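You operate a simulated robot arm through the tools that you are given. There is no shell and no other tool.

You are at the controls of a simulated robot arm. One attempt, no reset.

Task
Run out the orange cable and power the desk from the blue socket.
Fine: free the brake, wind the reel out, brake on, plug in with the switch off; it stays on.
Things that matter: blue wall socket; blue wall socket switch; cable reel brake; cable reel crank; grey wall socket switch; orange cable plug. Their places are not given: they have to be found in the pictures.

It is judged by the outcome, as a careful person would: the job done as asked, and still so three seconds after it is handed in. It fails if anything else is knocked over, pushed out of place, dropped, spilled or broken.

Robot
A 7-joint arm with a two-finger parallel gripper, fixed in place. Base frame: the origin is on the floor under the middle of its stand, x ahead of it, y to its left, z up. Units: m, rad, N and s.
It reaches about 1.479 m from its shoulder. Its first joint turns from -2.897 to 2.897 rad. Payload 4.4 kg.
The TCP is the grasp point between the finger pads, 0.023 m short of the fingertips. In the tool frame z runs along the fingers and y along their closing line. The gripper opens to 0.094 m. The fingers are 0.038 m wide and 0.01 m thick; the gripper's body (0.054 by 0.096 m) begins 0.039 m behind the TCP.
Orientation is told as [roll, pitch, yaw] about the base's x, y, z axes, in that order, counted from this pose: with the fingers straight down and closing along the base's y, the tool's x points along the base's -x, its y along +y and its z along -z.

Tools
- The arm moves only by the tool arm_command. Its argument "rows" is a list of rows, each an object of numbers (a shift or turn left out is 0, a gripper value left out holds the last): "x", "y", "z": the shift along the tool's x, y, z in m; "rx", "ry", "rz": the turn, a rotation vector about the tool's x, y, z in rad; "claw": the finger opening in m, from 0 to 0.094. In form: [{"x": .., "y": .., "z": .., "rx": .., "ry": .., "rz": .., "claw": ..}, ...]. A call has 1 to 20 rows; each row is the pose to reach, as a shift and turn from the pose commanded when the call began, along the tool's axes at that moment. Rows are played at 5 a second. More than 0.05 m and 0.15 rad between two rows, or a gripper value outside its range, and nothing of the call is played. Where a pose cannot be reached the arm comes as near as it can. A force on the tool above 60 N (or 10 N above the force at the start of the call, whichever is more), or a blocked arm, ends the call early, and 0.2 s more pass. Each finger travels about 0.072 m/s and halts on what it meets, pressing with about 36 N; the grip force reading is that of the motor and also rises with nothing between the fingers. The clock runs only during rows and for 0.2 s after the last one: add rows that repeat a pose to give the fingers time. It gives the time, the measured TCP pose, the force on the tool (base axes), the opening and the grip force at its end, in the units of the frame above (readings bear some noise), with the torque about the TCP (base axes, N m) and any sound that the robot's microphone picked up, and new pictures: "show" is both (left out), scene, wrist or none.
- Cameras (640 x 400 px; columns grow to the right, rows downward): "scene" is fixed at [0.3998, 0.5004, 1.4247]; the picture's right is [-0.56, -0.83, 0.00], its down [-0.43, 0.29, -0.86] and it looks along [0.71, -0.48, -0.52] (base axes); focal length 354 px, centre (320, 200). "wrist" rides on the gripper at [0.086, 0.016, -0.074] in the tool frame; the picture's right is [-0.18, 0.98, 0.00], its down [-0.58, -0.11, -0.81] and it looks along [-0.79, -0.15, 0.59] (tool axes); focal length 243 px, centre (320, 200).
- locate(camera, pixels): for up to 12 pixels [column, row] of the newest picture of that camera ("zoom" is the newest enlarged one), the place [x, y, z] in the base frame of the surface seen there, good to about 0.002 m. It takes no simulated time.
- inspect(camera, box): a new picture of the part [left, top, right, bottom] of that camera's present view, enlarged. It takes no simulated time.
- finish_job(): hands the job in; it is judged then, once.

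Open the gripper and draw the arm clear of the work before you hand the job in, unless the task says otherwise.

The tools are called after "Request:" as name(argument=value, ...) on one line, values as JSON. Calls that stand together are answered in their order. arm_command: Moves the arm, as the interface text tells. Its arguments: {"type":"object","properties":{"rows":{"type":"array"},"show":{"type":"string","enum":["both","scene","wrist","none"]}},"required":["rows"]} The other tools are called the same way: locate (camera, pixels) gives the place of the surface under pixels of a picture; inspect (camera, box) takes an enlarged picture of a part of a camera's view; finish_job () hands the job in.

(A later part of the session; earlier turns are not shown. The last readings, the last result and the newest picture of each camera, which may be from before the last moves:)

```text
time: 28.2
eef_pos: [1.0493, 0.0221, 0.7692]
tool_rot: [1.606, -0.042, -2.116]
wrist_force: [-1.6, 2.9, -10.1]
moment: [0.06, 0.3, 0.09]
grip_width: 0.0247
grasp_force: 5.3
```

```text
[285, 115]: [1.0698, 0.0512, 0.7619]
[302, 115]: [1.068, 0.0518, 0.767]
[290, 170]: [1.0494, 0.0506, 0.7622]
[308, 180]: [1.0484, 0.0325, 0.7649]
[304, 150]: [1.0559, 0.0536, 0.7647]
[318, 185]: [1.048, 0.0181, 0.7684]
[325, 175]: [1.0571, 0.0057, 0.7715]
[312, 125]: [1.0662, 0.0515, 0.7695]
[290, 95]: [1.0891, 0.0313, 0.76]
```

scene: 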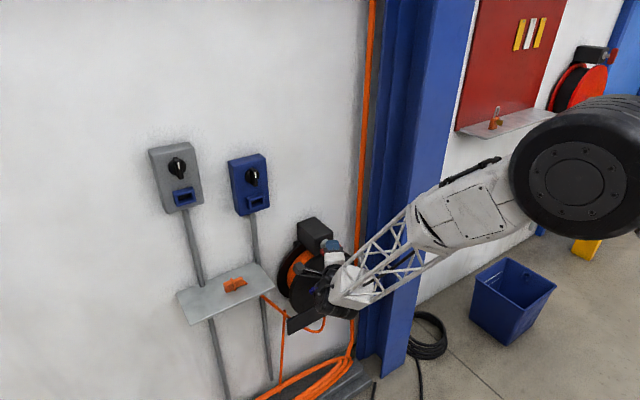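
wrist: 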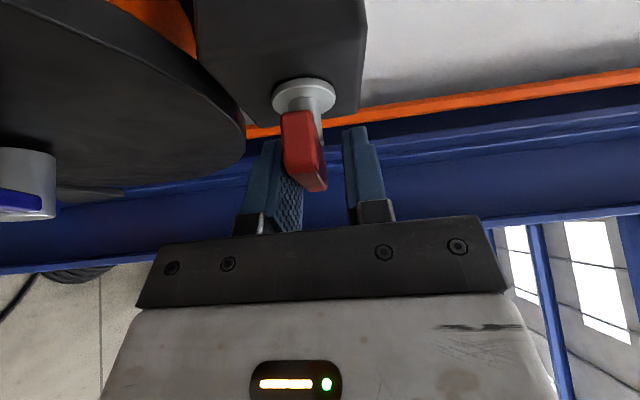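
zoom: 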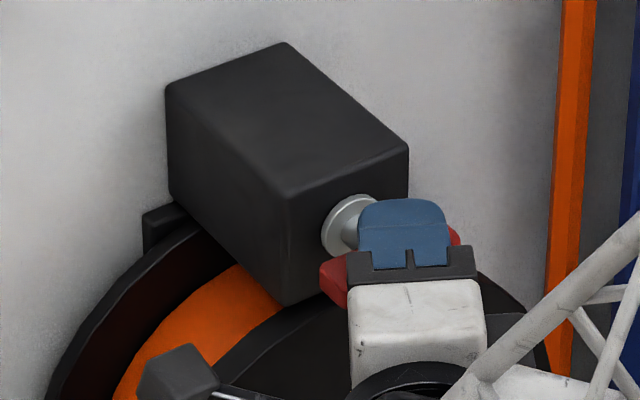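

The lever is now horizontal (end at y≈0.052, z≈0.765), i.e. turned 90°, so the brake should be free. I open the fingers and back straight out.

Request:
arm_command(rows=[{"claw": 0.05}, {"claw": 0.06}, {"z": -0.03, "claw": 0.06}, {"z": -0.07, "claw": 0.06}, {"z": -0.11, "claw": 0.06}], show="both")

Request:
inspect(camera="scene", box=[280, 210, 360, 330])

```text
time: 29.4
eef_pos: [0.9539, 0.0753, 0.7665]
tool_rot: [1.606, -0.039, -2.116]
wrist_force: [0.1, 0.0, 0.3]
moment: [0.04, 0.03, -0.01]
grip_width: 0.0602
grasp_force: 0.0
```

scene: 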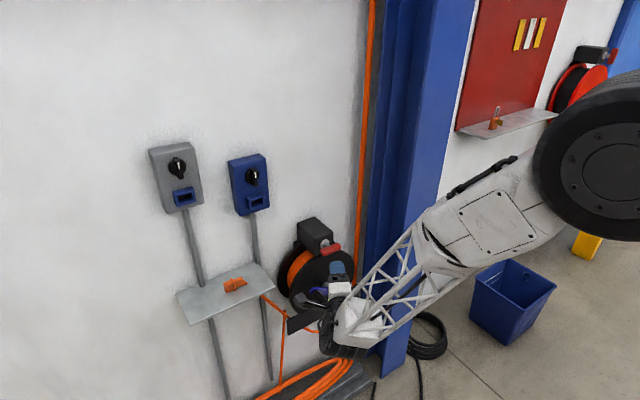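
wrist: 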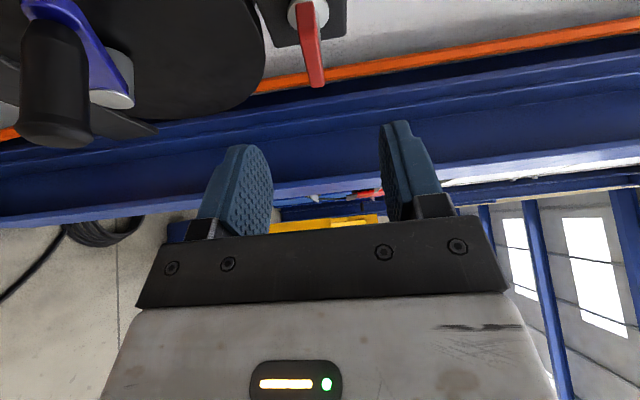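

```text
3.33 times, centred on (320, 270) of scene
```

zoom: 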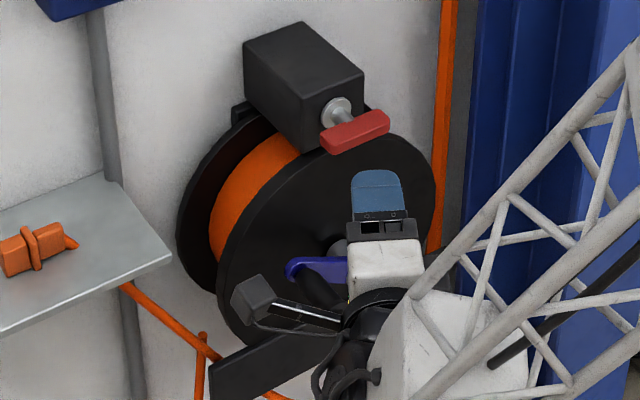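

The brake lever is horizontal now. Next the crank: I rotate the hand back to the upright tilt (31° down, closing along y) while backing off a little.

Request:
arm_command(rows=[{"x": -0.0088, "y": 0.025, "z": -0.012, "rx": 0.0726, "ry": -0.0011, "rz": 0.1197, "claw": 0.06}, {"x": -0.0176, "y": 0.05, "z": -0.0239, "rx": 0.1451, "ry": -0.0022, "rz": 0.2394}, {"x": -0.0176, "y": 0.05, "z": -0.0239, "rx": 0.2177, "ry": -0.0034, "rz": 0.3591}, {"x": -0.0176, "y": 0.05, "z": -0.0239, "rx": 0.2902, "ry": -0.0045, "rz": 0.4788}, {"x": -0.0176, "y": 0.05, "z": -0.0239, "rx": 0.3628, "ry": -0.0056, "rz": 0.5985}, {"x": -0.0176, "y": 0.05, "z": -0.0239, "rx": 0.4354, "ry": -0.0067, "rz": 0.7182}, {"x": -0.0176, "y": 0.05, "z": -0.0239, "rx": 0.5079, "ry": -0.0078, "rz": 0.8379}, {"x": -0.0176, "y": 0.05, "z": -0.0239, "rx": 0.5805, "ry": -0.009, "rz": 0.9576}, {"x": -0.0176, "y": 0.05, "z": -0.0239, "rx": 0.6531, "ry": -0.01, "rz": 1.0773}, {"x": -0.0176, "y": 0.05, "z": -0.0239, "rx": 0.7256, "ry": -0.0112, "rz": 1.197}, {"x": -0.0176, "y": 0.05, "z": -0.0239, "rx": 0.7982, "ry": -0.0123, "rz": 1.3167}, {"x": -0.0176, "y": 0.05, "z": -0.0239, "rx": 0.85, "ry": -0.0131, "rz": 1.4022}], show="both")

```text
time: 32.0
eef_pos: [0.9242, 0.0783, 0.8094]
tool_rot: [-0.031, 1.021, 3.107]
wrist_force: [-1.6, -0.2, 5.9]
moment: [0.02, 0.23, -0.01]
grip_width: 0.0599
grasp_force: 0.0
```

scene: 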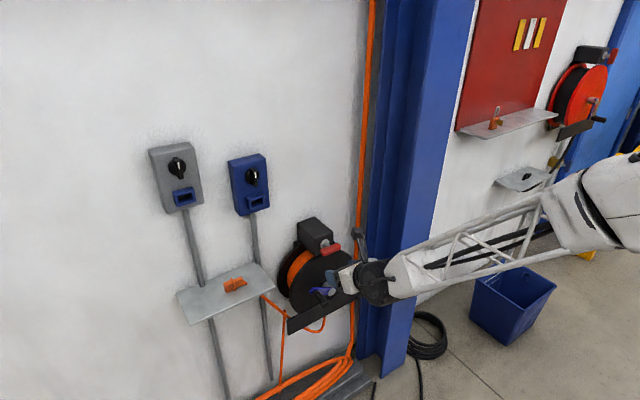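
wrist: 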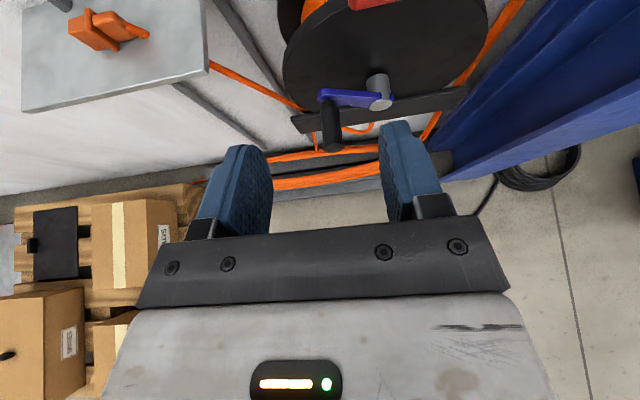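

Now I zoom on the crank in the wrist view to measure hub and handle accurately.

Request:
inspect(camera="wrist", box=[290, 50, 420, 160])

```text
3.64 times, centred on (355, 105) of wrist
```

zoom: 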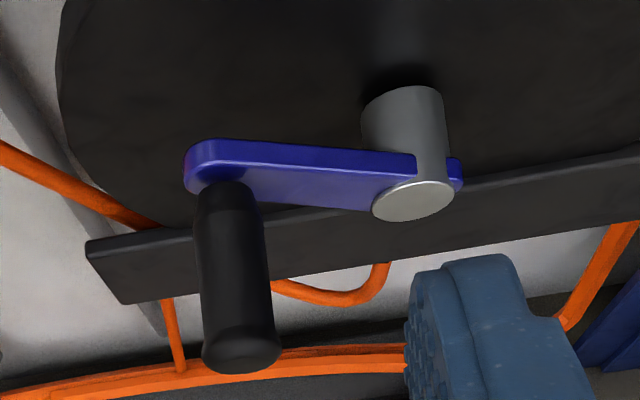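

Request:
locate(camera="zoom", pixels=[[230, 190], [205, 250], [235, 260], [265, 255], [210, 345], [240, 335], [275, 340], [242, 365], [412, 200], [385, 205], [440, 190], [405, 120]])

```text
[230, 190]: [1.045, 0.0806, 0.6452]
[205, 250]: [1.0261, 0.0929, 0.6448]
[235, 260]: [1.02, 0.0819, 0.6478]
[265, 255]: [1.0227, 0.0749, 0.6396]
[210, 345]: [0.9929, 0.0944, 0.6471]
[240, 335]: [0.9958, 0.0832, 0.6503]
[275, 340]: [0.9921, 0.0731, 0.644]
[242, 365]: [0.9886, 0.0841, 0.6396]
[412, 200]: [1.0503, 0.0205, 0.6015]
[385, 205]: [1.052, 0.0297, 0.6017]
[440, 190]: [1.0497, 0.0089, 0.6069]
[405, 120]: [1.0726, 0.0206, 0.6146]
```

Handle axis ≈ (y 0.0845, z 0.6385), tip x≈0.988; hub centre ≈ (y 0.020, z 0.601), so radius ≈ 0.074 at 30° above +y. I move to a standoff in front of the handle.

Request:
arm_command(rows=[{"x": -0.034, "y": -0.0014, "z": 0.0301}, {"x": -0.068, "y": -0.0028, "z": 0.0602}, {"x": -0.1019, "y": -0.0043, "z": 0.0904}, {"x": -0.1019, "y": -0.0043, "z": 0.0904}], show="both")

```text
time: 33.0
eef_pos: [0.9528, 0.0846, 0.6793]
tool_rot: [-0.031, 1.027, 3.106]
wrist_force: [-0.3, 0.3, 0.8]
moment: [0.02, 0.02, -0.02]
grip_width: 0.06
grasp_force: 0.1
```

scene: 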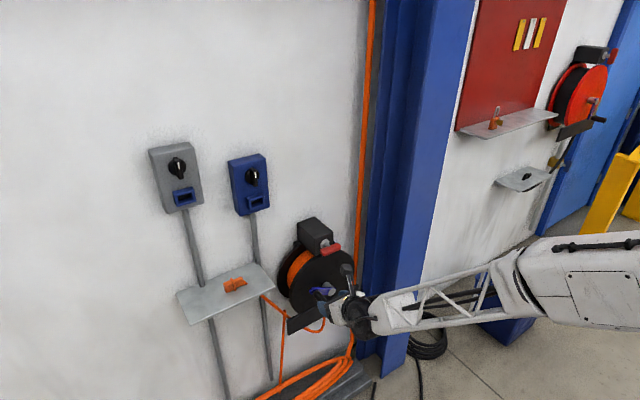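
wrist: 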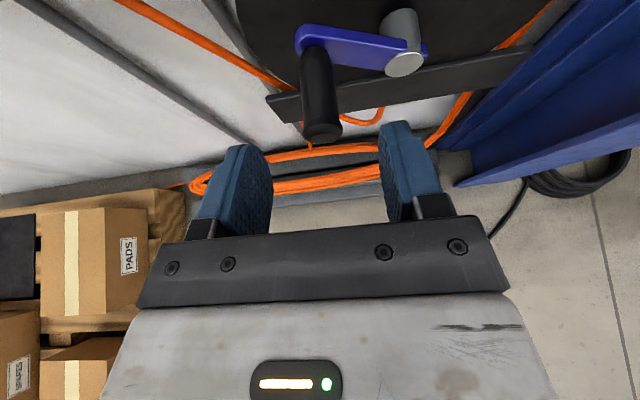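

Reachable so far. Before engaging the handle I test the whole crank circle in free space (x≈0.93) to be sure no joint limit spoils it.

Request:
arm_command(rows=[{"x": -0.0442, "y": 0, "z": 0.0034, "rz": -0.018}, {"x": -0.021, "y": 0.0272, "z": -0.0107, "rz": -0.018}, {"x": -0.0125, "y": 0.0642, "z": -0.0158, "rz": -0.018}, {"x": -0.021, "y": 0.1012, "z": -0.0107, "rz": -0.018}, {"x": -0.0442, "y": 0.1283, "z": 0.0034, "rz": -0.018}, {"x": -0.0758, "y": 0.1382, "z": 0.0225, "rz": -0.018}, {"x": -0.1075, "y": 0.1283, "z": 0.0417, "rz": -0.018}, {"x": -0.1307, "y": 0.1012, "z": 0.0557, "rz": -0.018}, {"x": -0.1392, "y": 0.0642, "z": 0.0609, "rz": -0.018}, {"x": -0.1307, "y": 0.0272, "z": 0.0557, "rz": -0.018}, {"x": -0.1075, "y": 0, "z": 0.0417, "rz": -0.018}, {"x": -0.0758, "y": -0.0098, "z": 0.0225, "rz": -0.018}, {"x": -0.0442, "y": 0, "z": 0.0034, "rz": -0.018}], show="scene")

```text
time: 35.8
eef_pos: [0.9283, 0.0885, 0.638]
tool_rot: [-0.003, 1.027, -3.142]
wrist_force: [0.2, -1.0, -0.4]
moment: [0.01, -0.03, -0.02]
grip_width: 0.0599
grasp_force: 0.1
out of reach, approached as far as the arm can: row 2, 3, 4, 5, 6, 7, 8, 9, 10, 11
```

scene: 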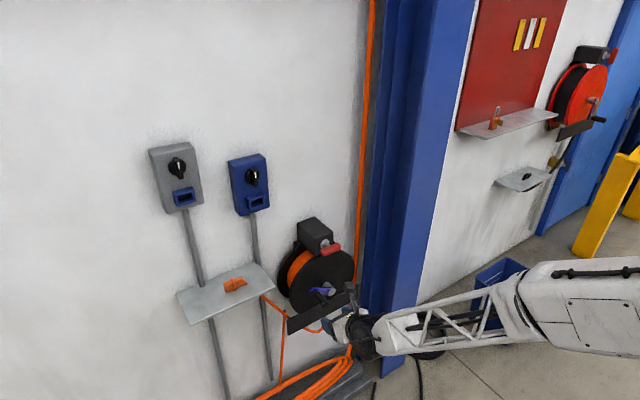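

The circle isn't reachable with this shallow tilt. Since pads closing along y can grip the handle at any pitch, I'll pitch the hand further down (and then roll it so the camera boom stays away from the brake lever).

Request:
arm_command(rows=[{"x": 0.006, "z": -0.0155, "ry": -0.13}, {"x": 0.0125, "z": -0.031, "ry": -0.26}, {"x": 0.0187, "z": -0.0464, "ry": -0.39}, {"x": 0.0187, "z": -0.0464, "ry": -0.527}], show="none")

Request:
arm_command(rows=[{"rz": 0.14}, {"rz": 0.28}, {"rz": 0.42}, {"rz": 0.56}, {"rz": 0.7}, {"rz": 0.84}, {"rz": 0.98}, {"rz": 1.12}, {"rz": 1.26}, {"rz": 1.4}, {"rz": 1.54}, {"rz": 1.571}], show="scene")

```text
time: 37.0
eef_pos: [0.8735, 0.0831, 0.7264]
tool_rot: [-0.006, 0.533, 3.14]
wrist_force: [-0.1, -0.2, 0.9]
moment: [-0.01, 0.05, -0.02]
grip_width: 0.0601
grasp_force: 0.1
stopped in row 4: the arm was blocked; the commanded pose is now the measured one
```

```text
time: 39.6
eef_pos: [0.8743, 0.0832, 0.7285]
tool_rot: [-0.535, -0.008, 1.573]
wrist_force: [-0.6, 0.0, -0.5]
moment: [0.0, 0.01, -0.01]
grip_width: 0.06
grasp_force: 0.1
```

scene: 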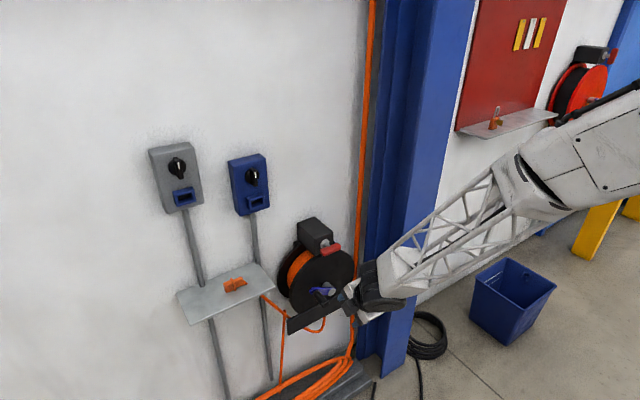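

Half of the roll is done without trouble. I complete the other quarter turn.

Request:
arm_command(rows=[{"rz": 0.14}, {"rz": 0.28}, {"rz": 0.42}, {"rz": 0.56}, {"rz": 0.7}, {"rz": 0.84}, {"rz": 0.98}, {"rz": 1.12}, {"rz": 1.26}, {"rz": 1.4}, {"rz": 1.54}, {"rz": 1.571}], show="both")

```text
time: 42.2
eef_pos: [0.8761, 0.0825, 0.729]
tool_rot: [0.007, -0.536, -0.004]
wrist_force: [-1.0, 0.1, 0.5]
moment: [0.0, -0.02, 0.01]
grip_width: 0.0598
grasp_force: 0.0
```

scene: 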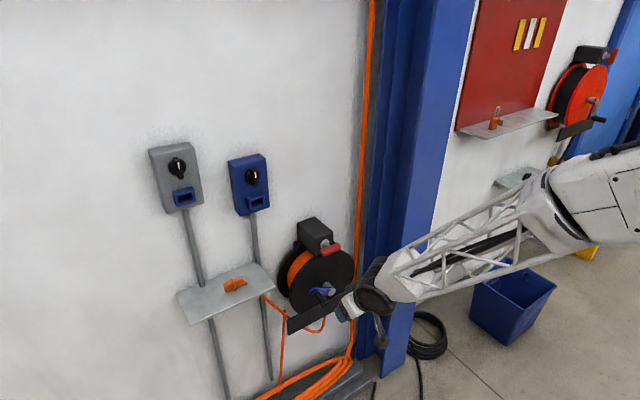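
wrist: 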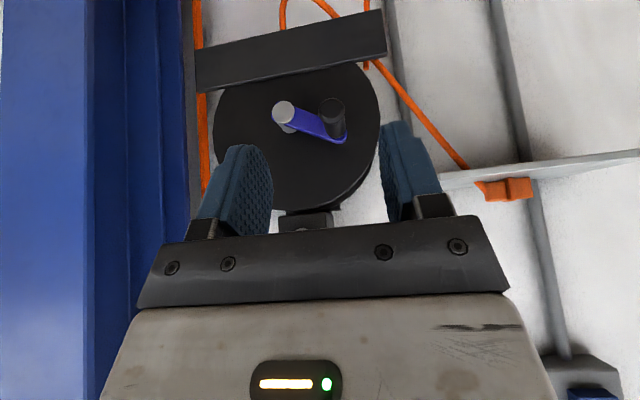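

The hand is now 31° off vertical with the camera on the robot side. I test the crank circle again in free space at x≈0.935.

Request:
arm_command(rows=[{"x": -0.0014, "y": 0.0006, "z": 0.0361}, {"x": -0.0028, "y": 0.0012, "z": 0.0722}, {"x": -0.0042, "y": 0.0019, "z": 0.1083}, {"x": -0.0181, "y": -0.0252, "z": 0.085}, {"x": -0.0231, "y": -0.0622, "z": 0.0765}, {"x": -0.0181, "y": -0.0992, "z": 0.085}, {"x": -0.0042, "y": -0.1263, "z": 0.1083}, {"x": 0.0147, "y": -0.1362, "z": 0.1401}, {"x": 0.0336, "y": -0.1263, "z": 0.172}, {"x": 0.0474, "y": -0.0992, "z": 0.1952}, {"x": 0.0525, "y": -0.0622, "z": 0.2038}, {"x": 0.0474, "y": -0.0252, "z": 0.1952}, {"x": 0.0336, "y": 0.0019, "z": 0.172}, {"x": 0.0147, "y": 0.0118, "z": 0.1401}, {"x": -0.0042, "y": 0.0019, "z": 0.1083}], show="both")

```text
time: 45.4
eef_pos: [0.9357, 0.0822, 0.6369]
tool_rot: [0.007, -0.533, -0.003]
wrist_force: [0.3, -0.2, -0.2]
moment: [0.03, -0.02, 0.01]
grip_width: 0.0601
grasp_force: 0.1
```

scene: 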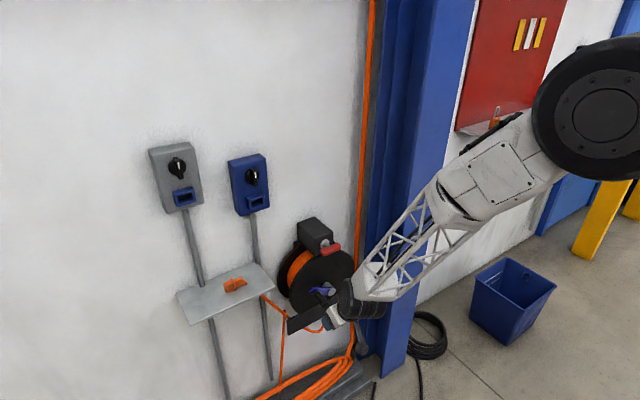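
wrist: 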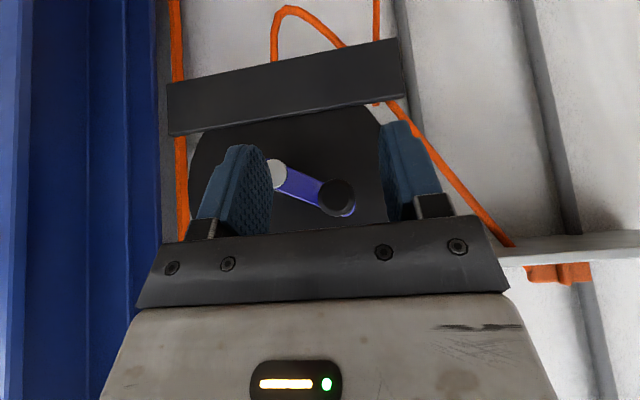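

The full circle is reachable in this orientation, and the handle at (340,197) lies between the pads. I slide forward 0.07 m to straddle it.

Request:
arm_command(rows=[{"x": -0.0203, "y": 0.0008, "z": 0.0115}, {"x": -0.0406, "y": 0.0017, "z": 0.023}, {"x": -0.0609, "y": 0.0025, "z": 0.0345}, {"x": -0.0609, "y": 0.0025, "z": 0.0345}], show="both")

```text
time: 46.4
eef_pos: [1.0057, 0.0892, 0.6395]
tool_rot: [0.007, -0.536, -0.001]
wrist_force: [-0.1, 0.9, 0.3]
moment: [0.0, -0.02, -0.02]
grip_width: 0.0601
grasp_force: 0.1
```

scene: 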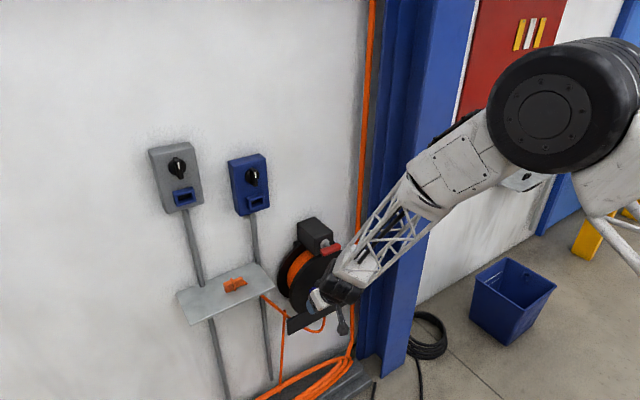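
wrist: 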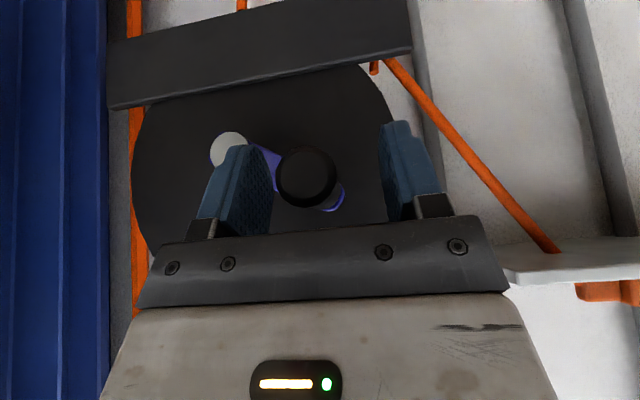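

The handle's tip is between the pads at (305,175). I close on it.

Request:
arm_command(rows=[{"claw": 0.04}, {"claw": 0.02}, {"claw": 0.012}, {"claw": 0.012}], show="wrist")

```text
time: 47.4
eef_pos: [1.0063, 0.0876, 0.6375]
tool_rot: [0.007, -0.537, -0.004]
wrist_force: [3.3, -18.4, -7.5]
moment: [-0.19, -0.05, -0.96]
grip_width: 0.0232
grasp_force: 45.9
```

wrist: 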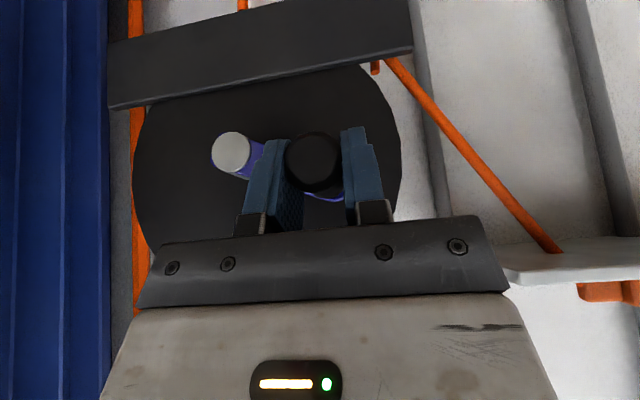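

Gripped at 23 mm with -18 N sideways strain. I ease 2 mm to the right to relieve it and read the force again.

Request:
arm_command(rows=[{"y": -0.002}, {"y": -0.002}], show="none")

```text
time: 48.0
eef_pos: [1.0062, 0.0869, 0.6395]
tool_rot: [0.007, -0.539, -0.002]
wrist_force: [6.7, 5.5, -1.0]
moment: [0.05, 0.14, -0.98]
grip_width: 0.0231
grasp_force: 45.1
```

Neutral now. I try winding: first a small 15° turn in the direction over the top (θ increasing, clockwise as seen from the robot).

Request:
arm_command(rows=[{"x": -0.0021, "y": -0.0026, "z": -0.0035}, {"x": -0.0041, "y": -0.0054, "z": -0.007}, {"x": -0.006, "y": -0.0085, "z": -0.0102}, {"x": -0.0079, "y": -0.0118, "z": -0.0132}], show="both")

```text
time: 49.0
eef_pos: [1.0068, 0.0746, 0.6576]
tool_rot: [0.005, -0.539, -0.001]
wrist_force: [1.4, 30.1, 23.9]
moment: [0.26, -0.11, -0.84]
grip_width: 0.0234
grasp_force: 45.1
```

scene: 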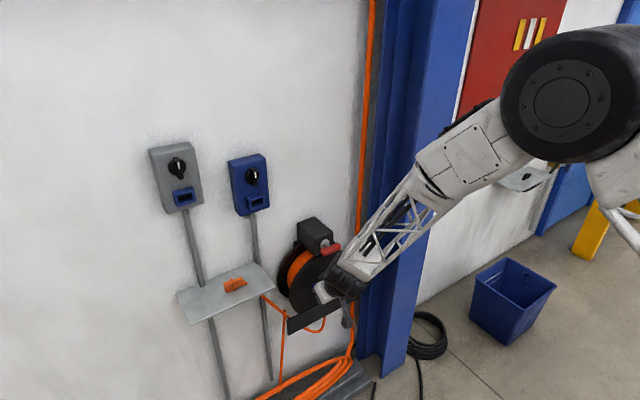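
wrist: 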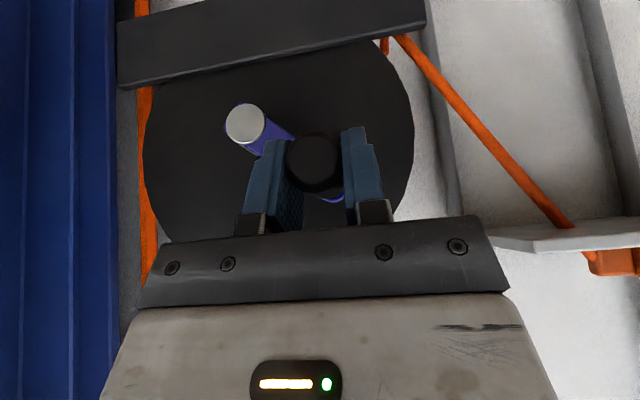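

It turns freely (tangential force ≈ -4 N); the 38 N is purely radial, because gripping nudged the crank to about 24° at the start. I correct the circle model and continue over the top to 90°.

Request:
arm_command(rows=[{"x": -0.0036, "y": -0.0036, "z": -0.006}, {"x": -0.0078, "y": -0.0135, "z": -0.0131}, {"x": -0.0112, "y": -0.0248, "z": -0.0187}, {"x": -0.0135, "y": -0.037, "z": -0.0226}, {"x": -0.0148, "y": -0.0563, "z": -0.0247}], show="both")

```text
time: 50.2
eef_pos: [1.0046, 0.0187, 0.6822]
tool_rot: [0.008, -0.538, 0.0]
wrist_force: [38.5, 1.8, -2.0]
moment: [0.01, -0.24, -0.85]
grip_width: 0.0236
grasp_force: 44.8
```

scene: 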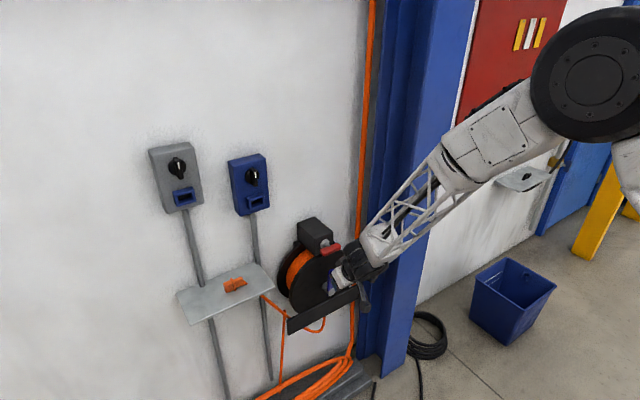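
wrist: 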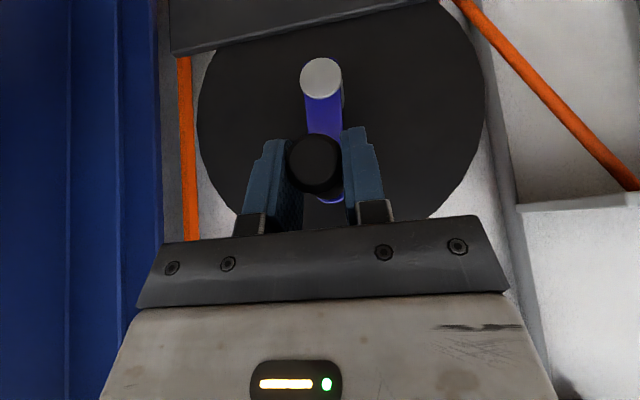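

The crank is now pointing straight up (handle at (313,162), hub (322,78) in the inverted view). A +X pull of 38 N shows the hand wants to be 3 mm further in, so I add that and continue to 180°.

Request:
arm_command(rows=[{"x": -0.0013, "y": -0.0193, "z": 0.0036}, {"x": 0.0025, "y": -0.0373, "z": 0.0101}, {"x": 0.0086, "y": -0.0527, "z": 0.0202}, {"x": 0.0165, "y": -0.0645, "z": 0.0335}, {"x": 0.0257, "y": -0.072, "z": 0.0489}, {"x": 0.0356, "y": -0.0745, "z": 0.0655}], show="both")

```text
time: 51.6
eef_pos: [1.0065, -0.0551, 0.6063]
tool_rot: [0.007, -0.537, -0.001]
wrist_force: [-30.7, 22.4, 1.2]
moment: [0.15, 0.48, -0.67]
grip_width: 0.0232
grasp_force: 44.5
out of reach, approached as far as the arm can: row 1
```

scene: 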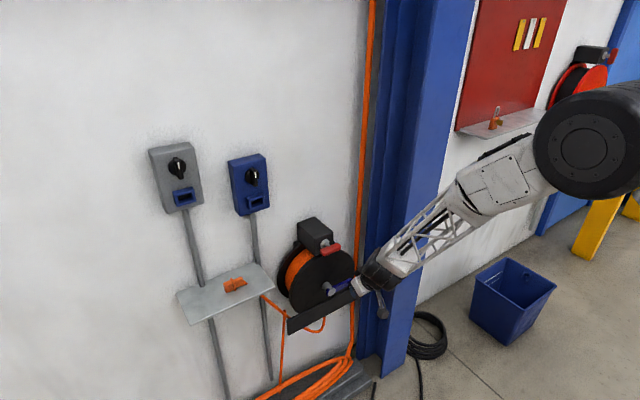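
wrist: 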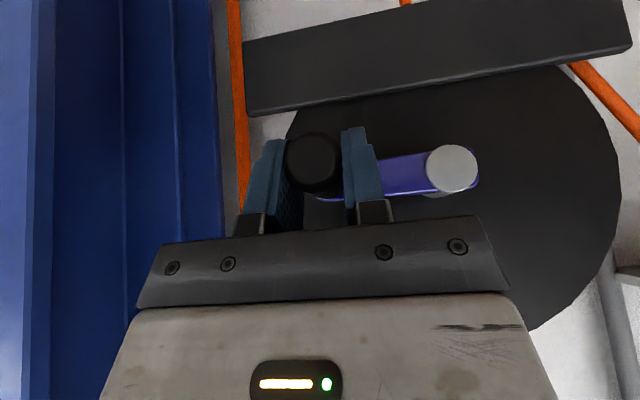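

The crank follows to 180°. I continue along the bottom to 270° with a small correction for the forces seen.

Request:
arm_command(rows=[{"x": 0.0116, "y": 0.004, "z": 0.0156}, {"x": 0.0208, "y": 0.0113, "z": 0.031}, {"x": 0.0287, "y": 0.0228, "z": 0.0443}, {"x": 0.0347, "y": 0.038, "z": 0.0544}, {"x": 0.0386, "y": 0.0555, "z": 0.0608}, {"x": 0.0399, "y": 0.0745, "z": 0.063}], show="both")

```text
time: 53.0
eef_pos: [1.0053, 0.0186, 0.5336]
tool_rot: [0.008, -0.539, -0.001]
wrist_force: [24.5, -2.0, -20.3]
moment: [-0.01, 0.42, -0.99]
grip_width: 0.023
grasp_force: 44.9
```

scene: 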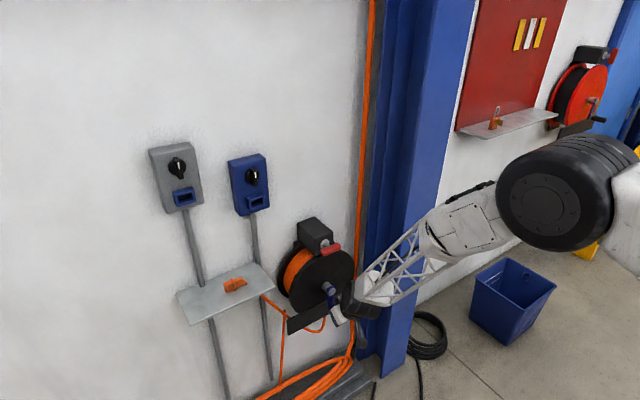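
wrist: 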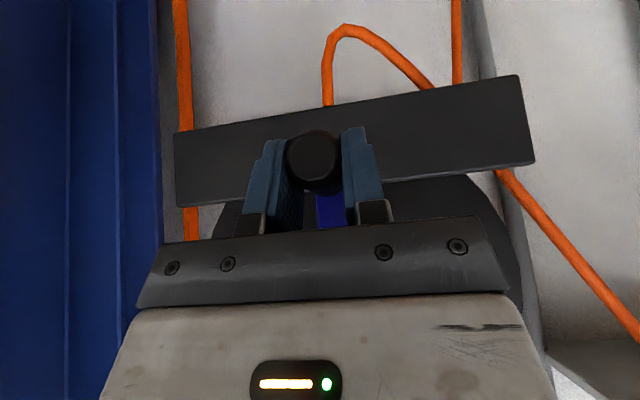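

Forces remain modest and the diameter matches 0.149 m. I continue from 270° up the left side to 450° (top) in one call.

Request:
arm_command(rows=[{"x": -0.0022, "y": 0.0193, "z": -0.0016}, {"x": -0.006, "y": 0.0373, "z": -0.0081}, {"x": -0.0121, "y": 0.0527, "z": -0.0182}, {"x": -0.02, "y": 0.0645, "z": -0.0315}, {"x": -0.0292, "y": 0.072, "z": -0.0469}, {"x": -0.0391, "y": 0.0745, "z": -0.0635}, {"x": -0.049, "y": 0.072, "z": -0.08}, {"x": -0.0582, "y": 0.0645, "z": -0.0955}, {"x": -0.0661, "y": 0.0527, "z": -0.1087}, {"x": -0.0721, "y": 0.0373, "z": -0.1189}, {"x": -0.076, "y": 0.0193, "z": -0.1253}, {"x": -0.0772, "y": 0, "z": -0.1274}], show="both")

```text
time: 53.4
eef_pos: [1.0048, 0.0204, 0.5335]
tool_rot: [0.006, -0.537, -0.008]
wrist_force: [8.4, -20.0, -5.4]
moment: [-0.17, -0.22, 1.11]
grip_width: 0.0233
grasp_force: 45.3
stopped in row 1: the force on the tool passed its limit at 82 N (the readings are from after the stop); the commanded pose is now the measured one
```

scene: 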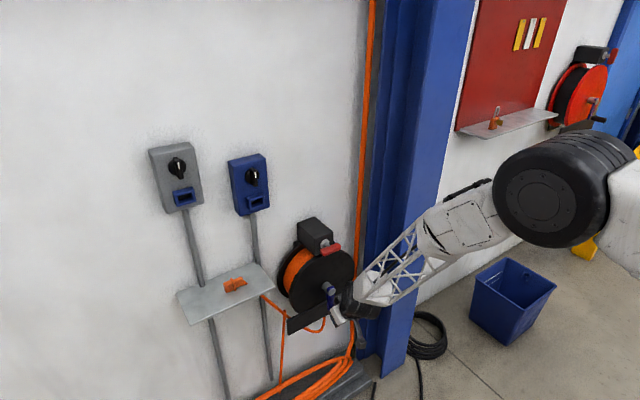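
wrist: 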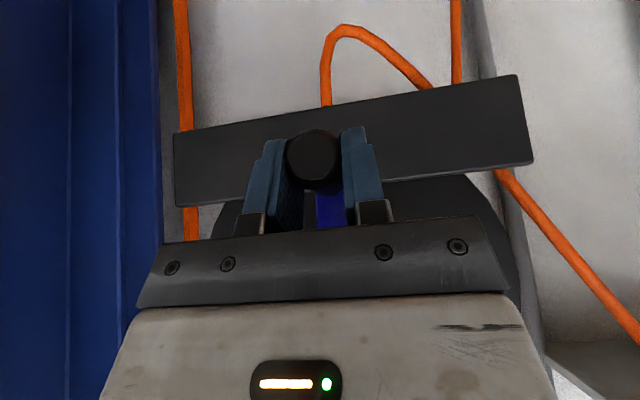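

The crank is blocked hard at ~270°, after about 240° of turning. I compare the cable and drum with the initial zoom to see whether cable was paid out.

Request:
inspect(camera="scene", box=[260, 210, 372, 340])

Request:
inspect(camera="scene", box=[170, 250, 290, 330])

```text
3.08 times, centred on (316, 275) of scene
```

zoom: 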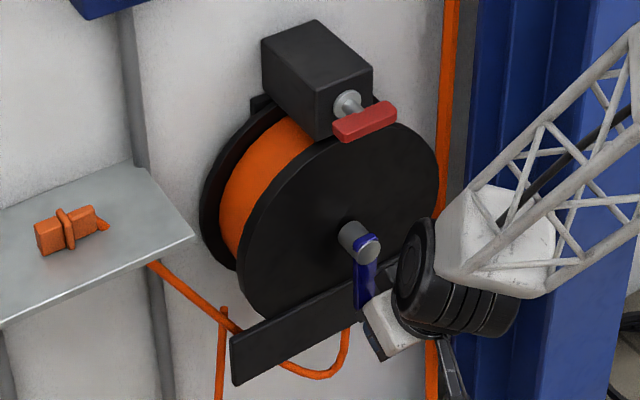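

```text
5.00 times, centred on (230, 290) of scene
```

zoom: 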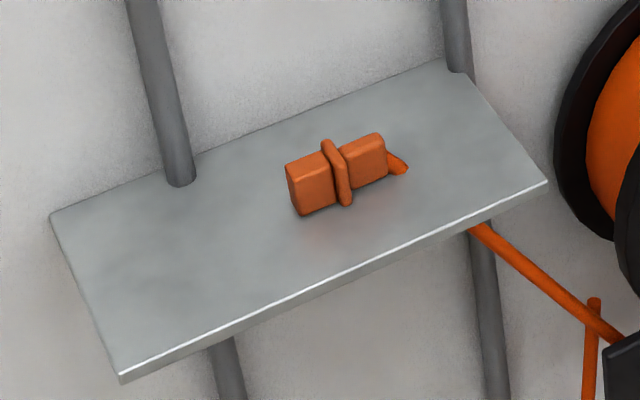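

The orange winding on the drum has grown (its left edge moved from x≈230 to ≈219 in the zoom), so that direction winds the cable in; it's at the full stop. I reverse: θ decreasing, from 270° back through 180° to 90°.

Request:
arm_command(rows=[{"x": -0.0012, "y": -0.0205, "z": -0.0021}, {"x": -0.0051, "y": -0.0385, "z": -0.0085}, {"x": -0.0111, "y": -0.0539, "z": -0.0186}, {"x": -0.019, "y": -0.0657, "z": -0.032}, {"x": -0.0282, "y": -0.0732, "z": -0.0473}, {"x": -0.0381, "y": -0.0757, "z": -0.0639}, {"x": -0.0479, "y": -0.0732, "z": -0.0805}, {"x": -0.0571, "y": -0.0657, "z": -0.096}, {"x": -0.065, "y": -0.0539, "z": -0.1092}, {"x": -0.0711, "y": -0.0385, "z": -0.1193}, {"x": -0.0749, "y": -0.0205, "z": -0.1258}, {"x": -0.0762, "y": -0.0012, "z": -0.1279}], show="scene")

```text
time: 56.0
eef_pos: [1.0055, 0.0197, 0.6853]
tool_rot: [0.005, -0.54, -0.007]
wrist_force: [-9.8, -1.6, 14.2]
moment: [-0.01, -0.72, 0.91]
grip_width: 0.0218
grasp_force: 44.9
```

scene: 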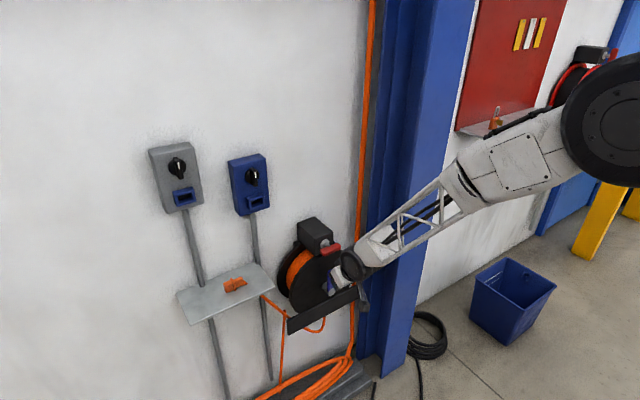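

Back at the top with low force. I inspect the grip and go on to 30°.

Request:
arm_command(rows=[{"x": 0.0013, "y": 0.0193, "z": 0.0021}, {"x": 0.0051, "y": 0.0373, "z": 0.0086}, {"x": 0.0112, "y": 0.0527, "z": 0.0187}, {"x": 0.0191, "y": 0.0645, "z": 0.032}], show="both")

```text
time: 57.0
eef_pos: [1.0063, 0.0841, 0.6465]
tool_rot: [0.005, -0.538, -0.007]
wrist_force: [33.1, -3.9, -2.7]
moment: [-0.07, -1.02, 0.86]
grip_width: 0.0219
grasp_force: 44.7
```

scene: 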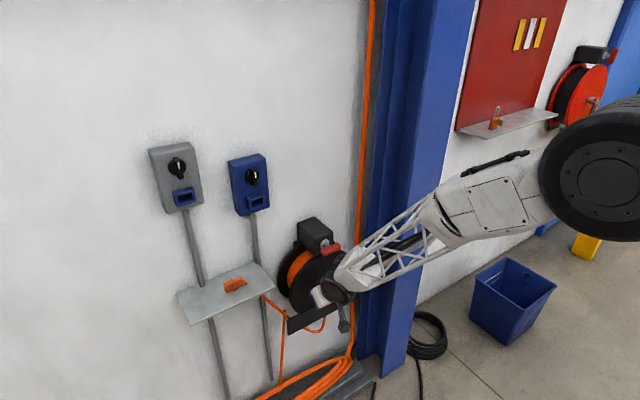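
wrist: 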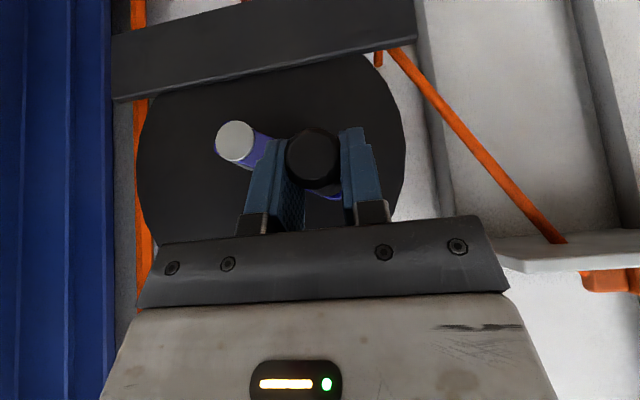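

The grip is good. I continue past the starting angle in the pay-out direction: 30° down to -90° (bottom).

Request:
arm_command(rows=[{"x": 0.008, "y": 0.0074, "z": 0.0173}, {"x": 0.0184, "y": 0.01, "z": 0.0347}, {"x": 0.0283, "y": 0.0074, "z": 0.0512}, {"x": 0.0375, "y": 0, "z": 0.0667}, {"x": 0.0454, "y": -0.0118, "z": 0.0799}, {"x": 0.0515, "y": -0.0273, "z": 0.0901}, {"x": 0.0553, "y": -0.0452, "z": 0.0965}, {"x": 0.0566, "y": -0.0645, "z": 0.0987}], show="both")

```text
time: 58.8
eef_pos: [1.006, 0.0199, 0.5338]
tool_rot: [0.007, -0.539, -0.005]
wrist_force: [14.7, 1.5, 21.7]
moment: [0.03, 0.47, 0.42]
grip_width: 0.022
grasp_force: 44.9
```

scene: 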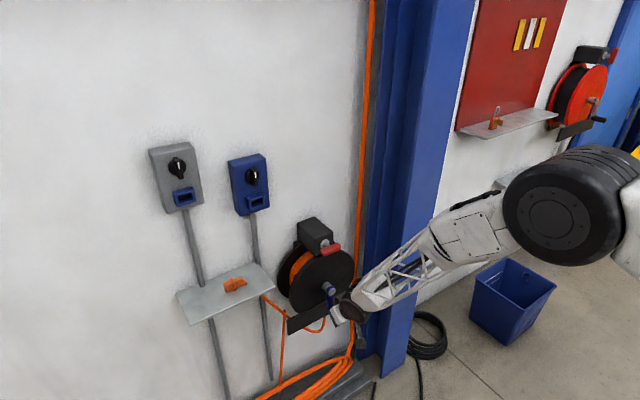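
wrist: 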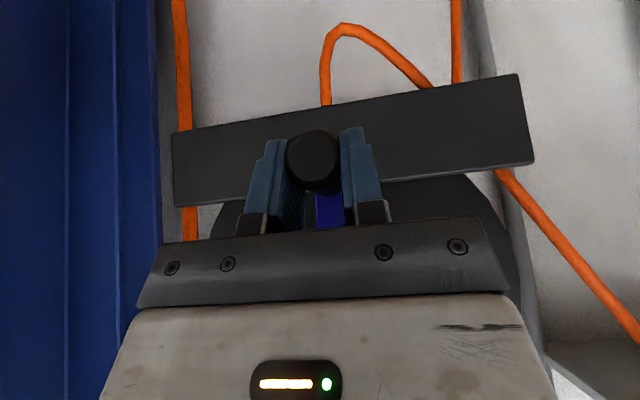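

The crank passed 30° and is now at the bottom (-90°) with light forces. I check the drum winding.

Request:
inspect(camera="scene", box=[260, 210, 372, 340])

```text
3.08 times, centred on (316, 275) of scene
```

zoom: 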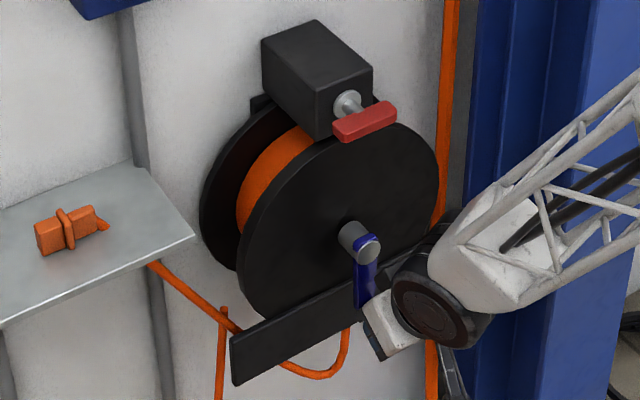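

The winding is visibly smaller now (left edge x≈237 vs 230 at start), so this is the pay-out direction. I wind one full turn this way.

Request:
arm_command(rows=[{"x": -0.0032, "y": -0.023, "z": -0.0035}, {"x": -0.0087, "y": -0.0438, "z": -0.0126}, {"x": -0.0171, "y": -0.0603, "z": -0.0268}, {"x": -0.0278, "y": -0.0709, "z": -0.0446}, {"x": -0.0396, "y": -0.0745, "z": -0.0644}, {"x": -0.0514, "y": -0.0709, "z": -0.0841}, {"x": -0.062, "y": -0.0603, "z": -0.102}, {"x": -0.0705, "y": -0.0438, "z": -0.1162}, {"x": -0.0759, "y": -0.023, "z": -0.1253}, {"x": -0.0777, "y": 0, "z": -0.1283}, {"x": -0.0759, "y": 0.023, "z": -0.1253}, {"x": -0.0705, "y": 0.0438, "z": -0.1162}, {"x": -0.062, "y": 0.0603, "z": -0.102}, {"x": -0.0514, "y": 0.0709, "z": -0.0841}, {"x": -0.0396, "y": 0.0745, "z": -0.0644}, {"x": -0.0278, "y": 0.0709, "z": -0.0446}, {"x": -0.0171, "y": 0.0603, "z": -0.0268}, {"x": -0.0087, "y": 0.0438, "z": -0.0126}, {"x": -0.0032, "y": 0.023, "z": -0.0035}, {"x": -0.0014, "y": 0, "z": -0.0004}], show="both")

Request:
inspect(camera="scene", box=[260, 210, 372, 340])

```text
time: 60.3
eef_pos: [1.0047, -0.0505, 0.6363]
tool_rot: [0.005, -0.532, -0.011]
wrist_force: [-8.0, -15.9, 4.6]
moment: [-0.13, -0.83, 1.35]
grip_width: 0.0218
grasp_force: 44.7
stopped in row 7: the force on the tool passed its limit at 67 N (the readings are from after the stop); the commanded pose is now the measured one
```

scene: 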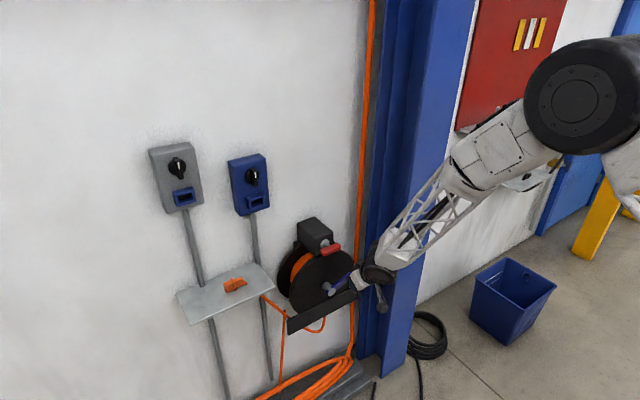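
wrist: 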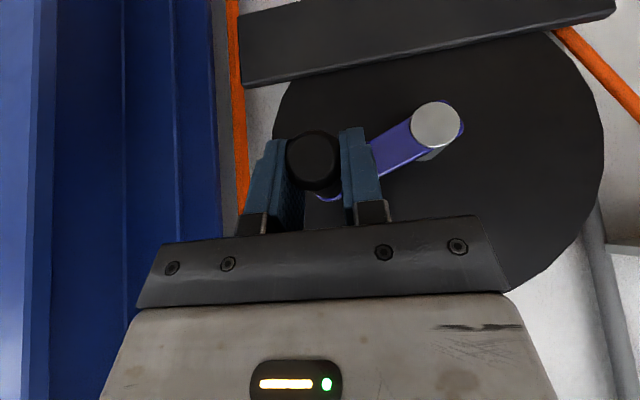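

```text
3.08 times, centred on (316, 275) of scene
```

zoom: 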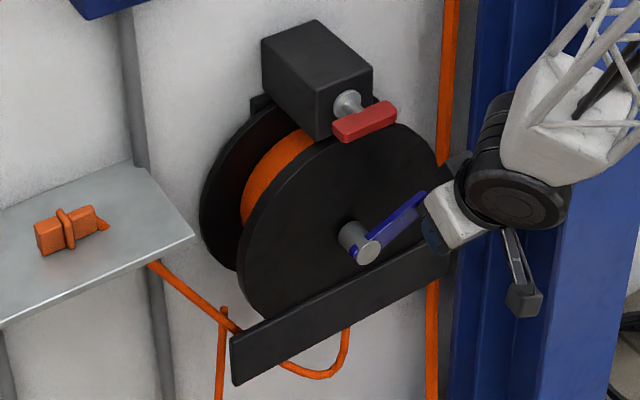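

It stopped near -202°, about 232° out from the start — perhaps the pay-out end stop, mirroring the other one. I probe a further 5° gently to see if it's hard.

Request:
arm_command(rows=[{"x": -0.0015, "y": 0.0012, "z": -0.0025}, {"x": -0.003, "y": 0.0027, "z": -0.0051}, {"x": -0.003, "y": 0.0027, "z": -0.0051}], show="wrist")

```text
time: 61.1
eef_pos: [1.0054, -0.0466, 0.6418]
tool_rot: [0.004, -0.533, -0.013]
wrist_force: [-23.5, -40.3, 18.3]
moment: [-0.31, 0.37, 1.09]
grip_width: 0.022
grasp_force: 44.8
```

wrist: 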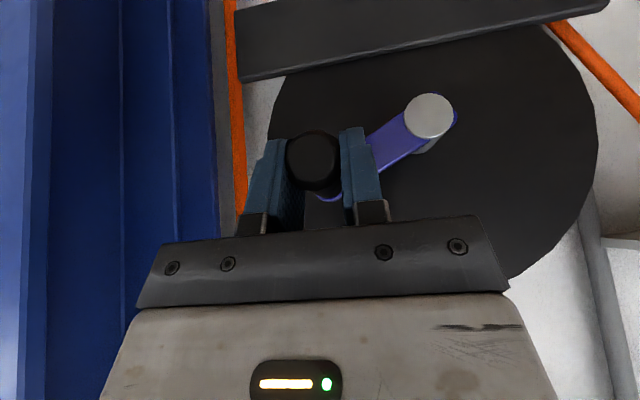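

It moved on by 5° with no tangential resistance — the earlier stop was just radial strain (about 44 N outward now). I shift outward 3.5 mm and go on towards the top.

Request:
arm_command(rows=[{"x": 0.0009, "y": -0.0031, "z": -0.0024}, {"x": -0.0042, "y": 0.003, "z": -0.011}, {"x": -0.0088, "y": 0.0106, "z": -0.0186}, {"x": -0.0126, "y": 0.0195, "z": -0.025}, {"x": -0.0158, "y": 0.0295, "z": -0.0304}, {"x": -0.0181, "y": 0.0403, "z": -0.0341}, {"x": -0.0195, "y": 0.0516, "z": -0.0366}, {"x": -0.02, "y": 0.0633, "z": -0.0373}], show="both")

```text
time: 62.9
eef_pos: [1.0025, 0.0171, 0.6837]
tool_rot: [0.005, -0.533, -0.008]
wrist_force: [-10.5, -2.0, 12.9]
moment: [-0.07, -0.19, 1.14]
grip_width: 0.022
grasp_force: 45.5
```

scene: 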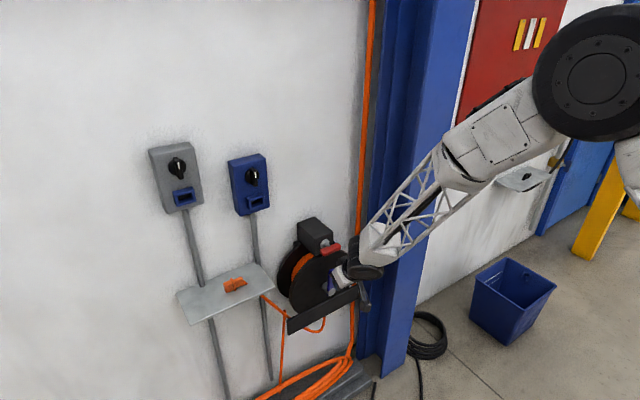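
wrist: 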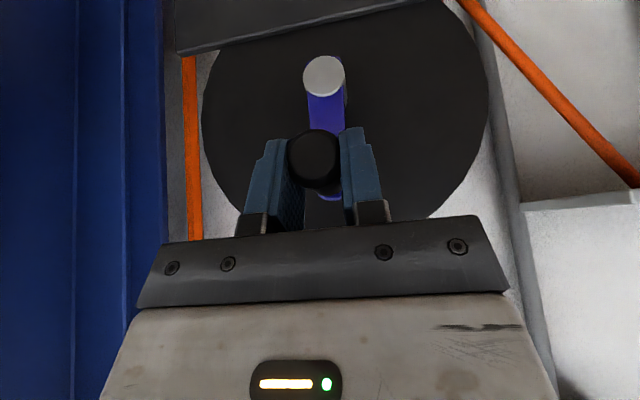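

At the top again (~300° paid out), still free. I continue with the next half turn down the left side to the bottom.

Request:
arm_command(rows=[{"x": 0.0013, "y": 0.0193, "z": 0.0022}, {"x": 0.0051, "y": 0.0373, "z": 0.0086}, {"x": 0.0111, "y": 0.0527, "z": 0.0188}, {"x": 0.019, "y": 0.0645, "z": 0.0321}, {"x": 0.028, "y": 0.072, "z": 0.0475}, {"x": 0.0379, "y": 0.0745, "z": 0.0642}, {"x": 0.0477, "y": 0.072, "z": 0.0808}, {"x": 0.0568, "y": 0.0645, "z": 0.0963}, {"x": 0.0646, "y": 0.0527, "z": 0.1096}, {"x": 0.0706, "y": 0.0373, "z": 0.1197}, {"x": 0.0744, "y": 0.0193, "z": 0.1262}, {"x": 0.0757, "y": 0, "z": 0.1283}], show="both")

Request:
inspect(camera="scene", box=[260, 210, 372, 340])

```text
time: 63.3
eef_pos: [1.0031, 0.0209, 0.6844]
tool_rot: [0.001, -0.529, -0.015]
wrist_force: [-11.6, -17.8, 7.7]
moment: [-0.14, 0.11, 1.44]
grip_width: 0.0223
grasp_force: 44.5
stopped in row 1: the force on the tool passed its limit at 81 N (the readings are from after the stop); the commanded pose is now the measured one
```

scene: 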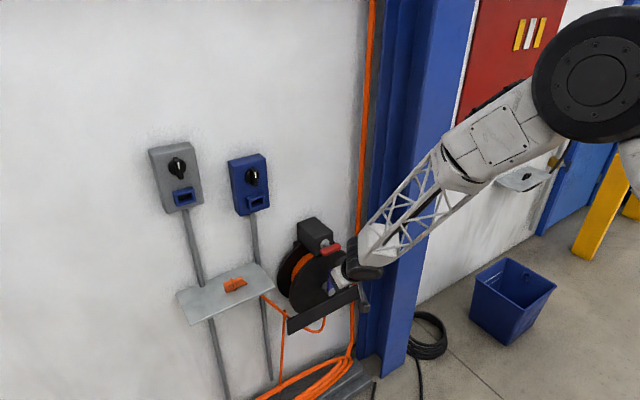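
wrist: 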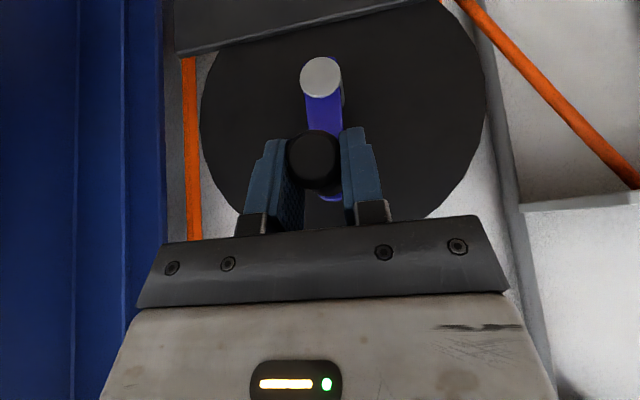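

```text
3.08 times, centred on (316, 275) of scene
```

zoom: 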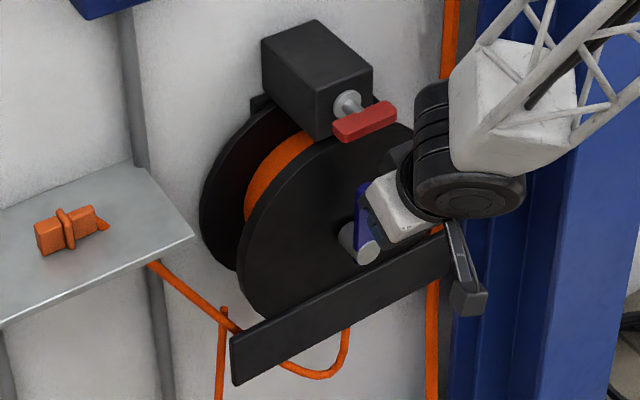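

Peak 81 N right at the first step along +y at the top: this looks like the pay-out end stop (the winding is now much smaller). I probe 3 mm more tangentially to be sure.

Request:
arm_command(rows=[{"y": 0.001}, {"y": 0.002}, {"y": 0.003}], show="none")

```text
time: 64.1
eef_pos: [1.004, 0.0206, 0.6841]
tool_rot: [-0.002, -0.529, -0.018]
wrist_force: [-10.7, -20.1, 7.8]
moment: [-0.17, 0.09, 1.6]
grip_width: 0.0222
grasp_force: 45.3
stopped in row 3: the force on the tool passed its limit at 64 N (the readings are from after the stop); the commanded pose is now the measured one
```

Confirmed hard stop — the reel is fully wound out. I relieve the strain, open the fingers and retreat straight back along -x.

Request:
arm_command(rows=[{"y": -0.0015}, {"y": -0.0015, "claw": 0.04}, {"y": -0.0015, "claw": 0.06}, {"y": -0.0015, "claw": 0.06}, {"x": 0.026, "y": -0.0015, "z": -0.0151, "claw": 0.06}, {"x": 0.06, "y": -0.0015, "z": -0.0354, "claw": 0.06}, {"x": 0.0863, "y": -0.0015, "z": -0.0505, "claw": 0.06}], show="both")

```text
time: 65.7
eef_pos: [0.9048, 0.0208, 0.6778]
tool_rot: [-0.002, -0.523, -0.016]
wrist_force: [0.9, 0.8, 7.2]
moment: [0.03, 0.33, 0.0]
grip_width: 0.06
grasp_force: 0.1
```

scene: 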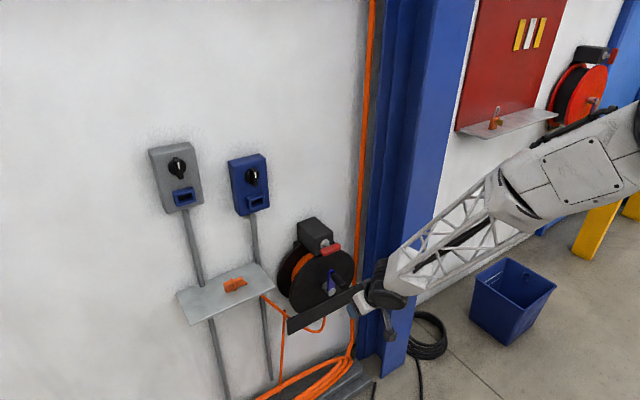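
wrist: 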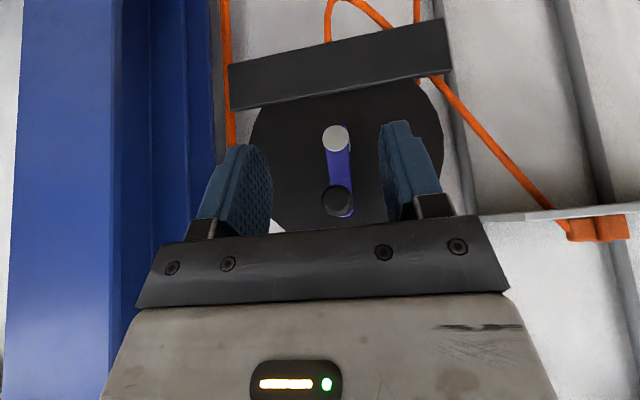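

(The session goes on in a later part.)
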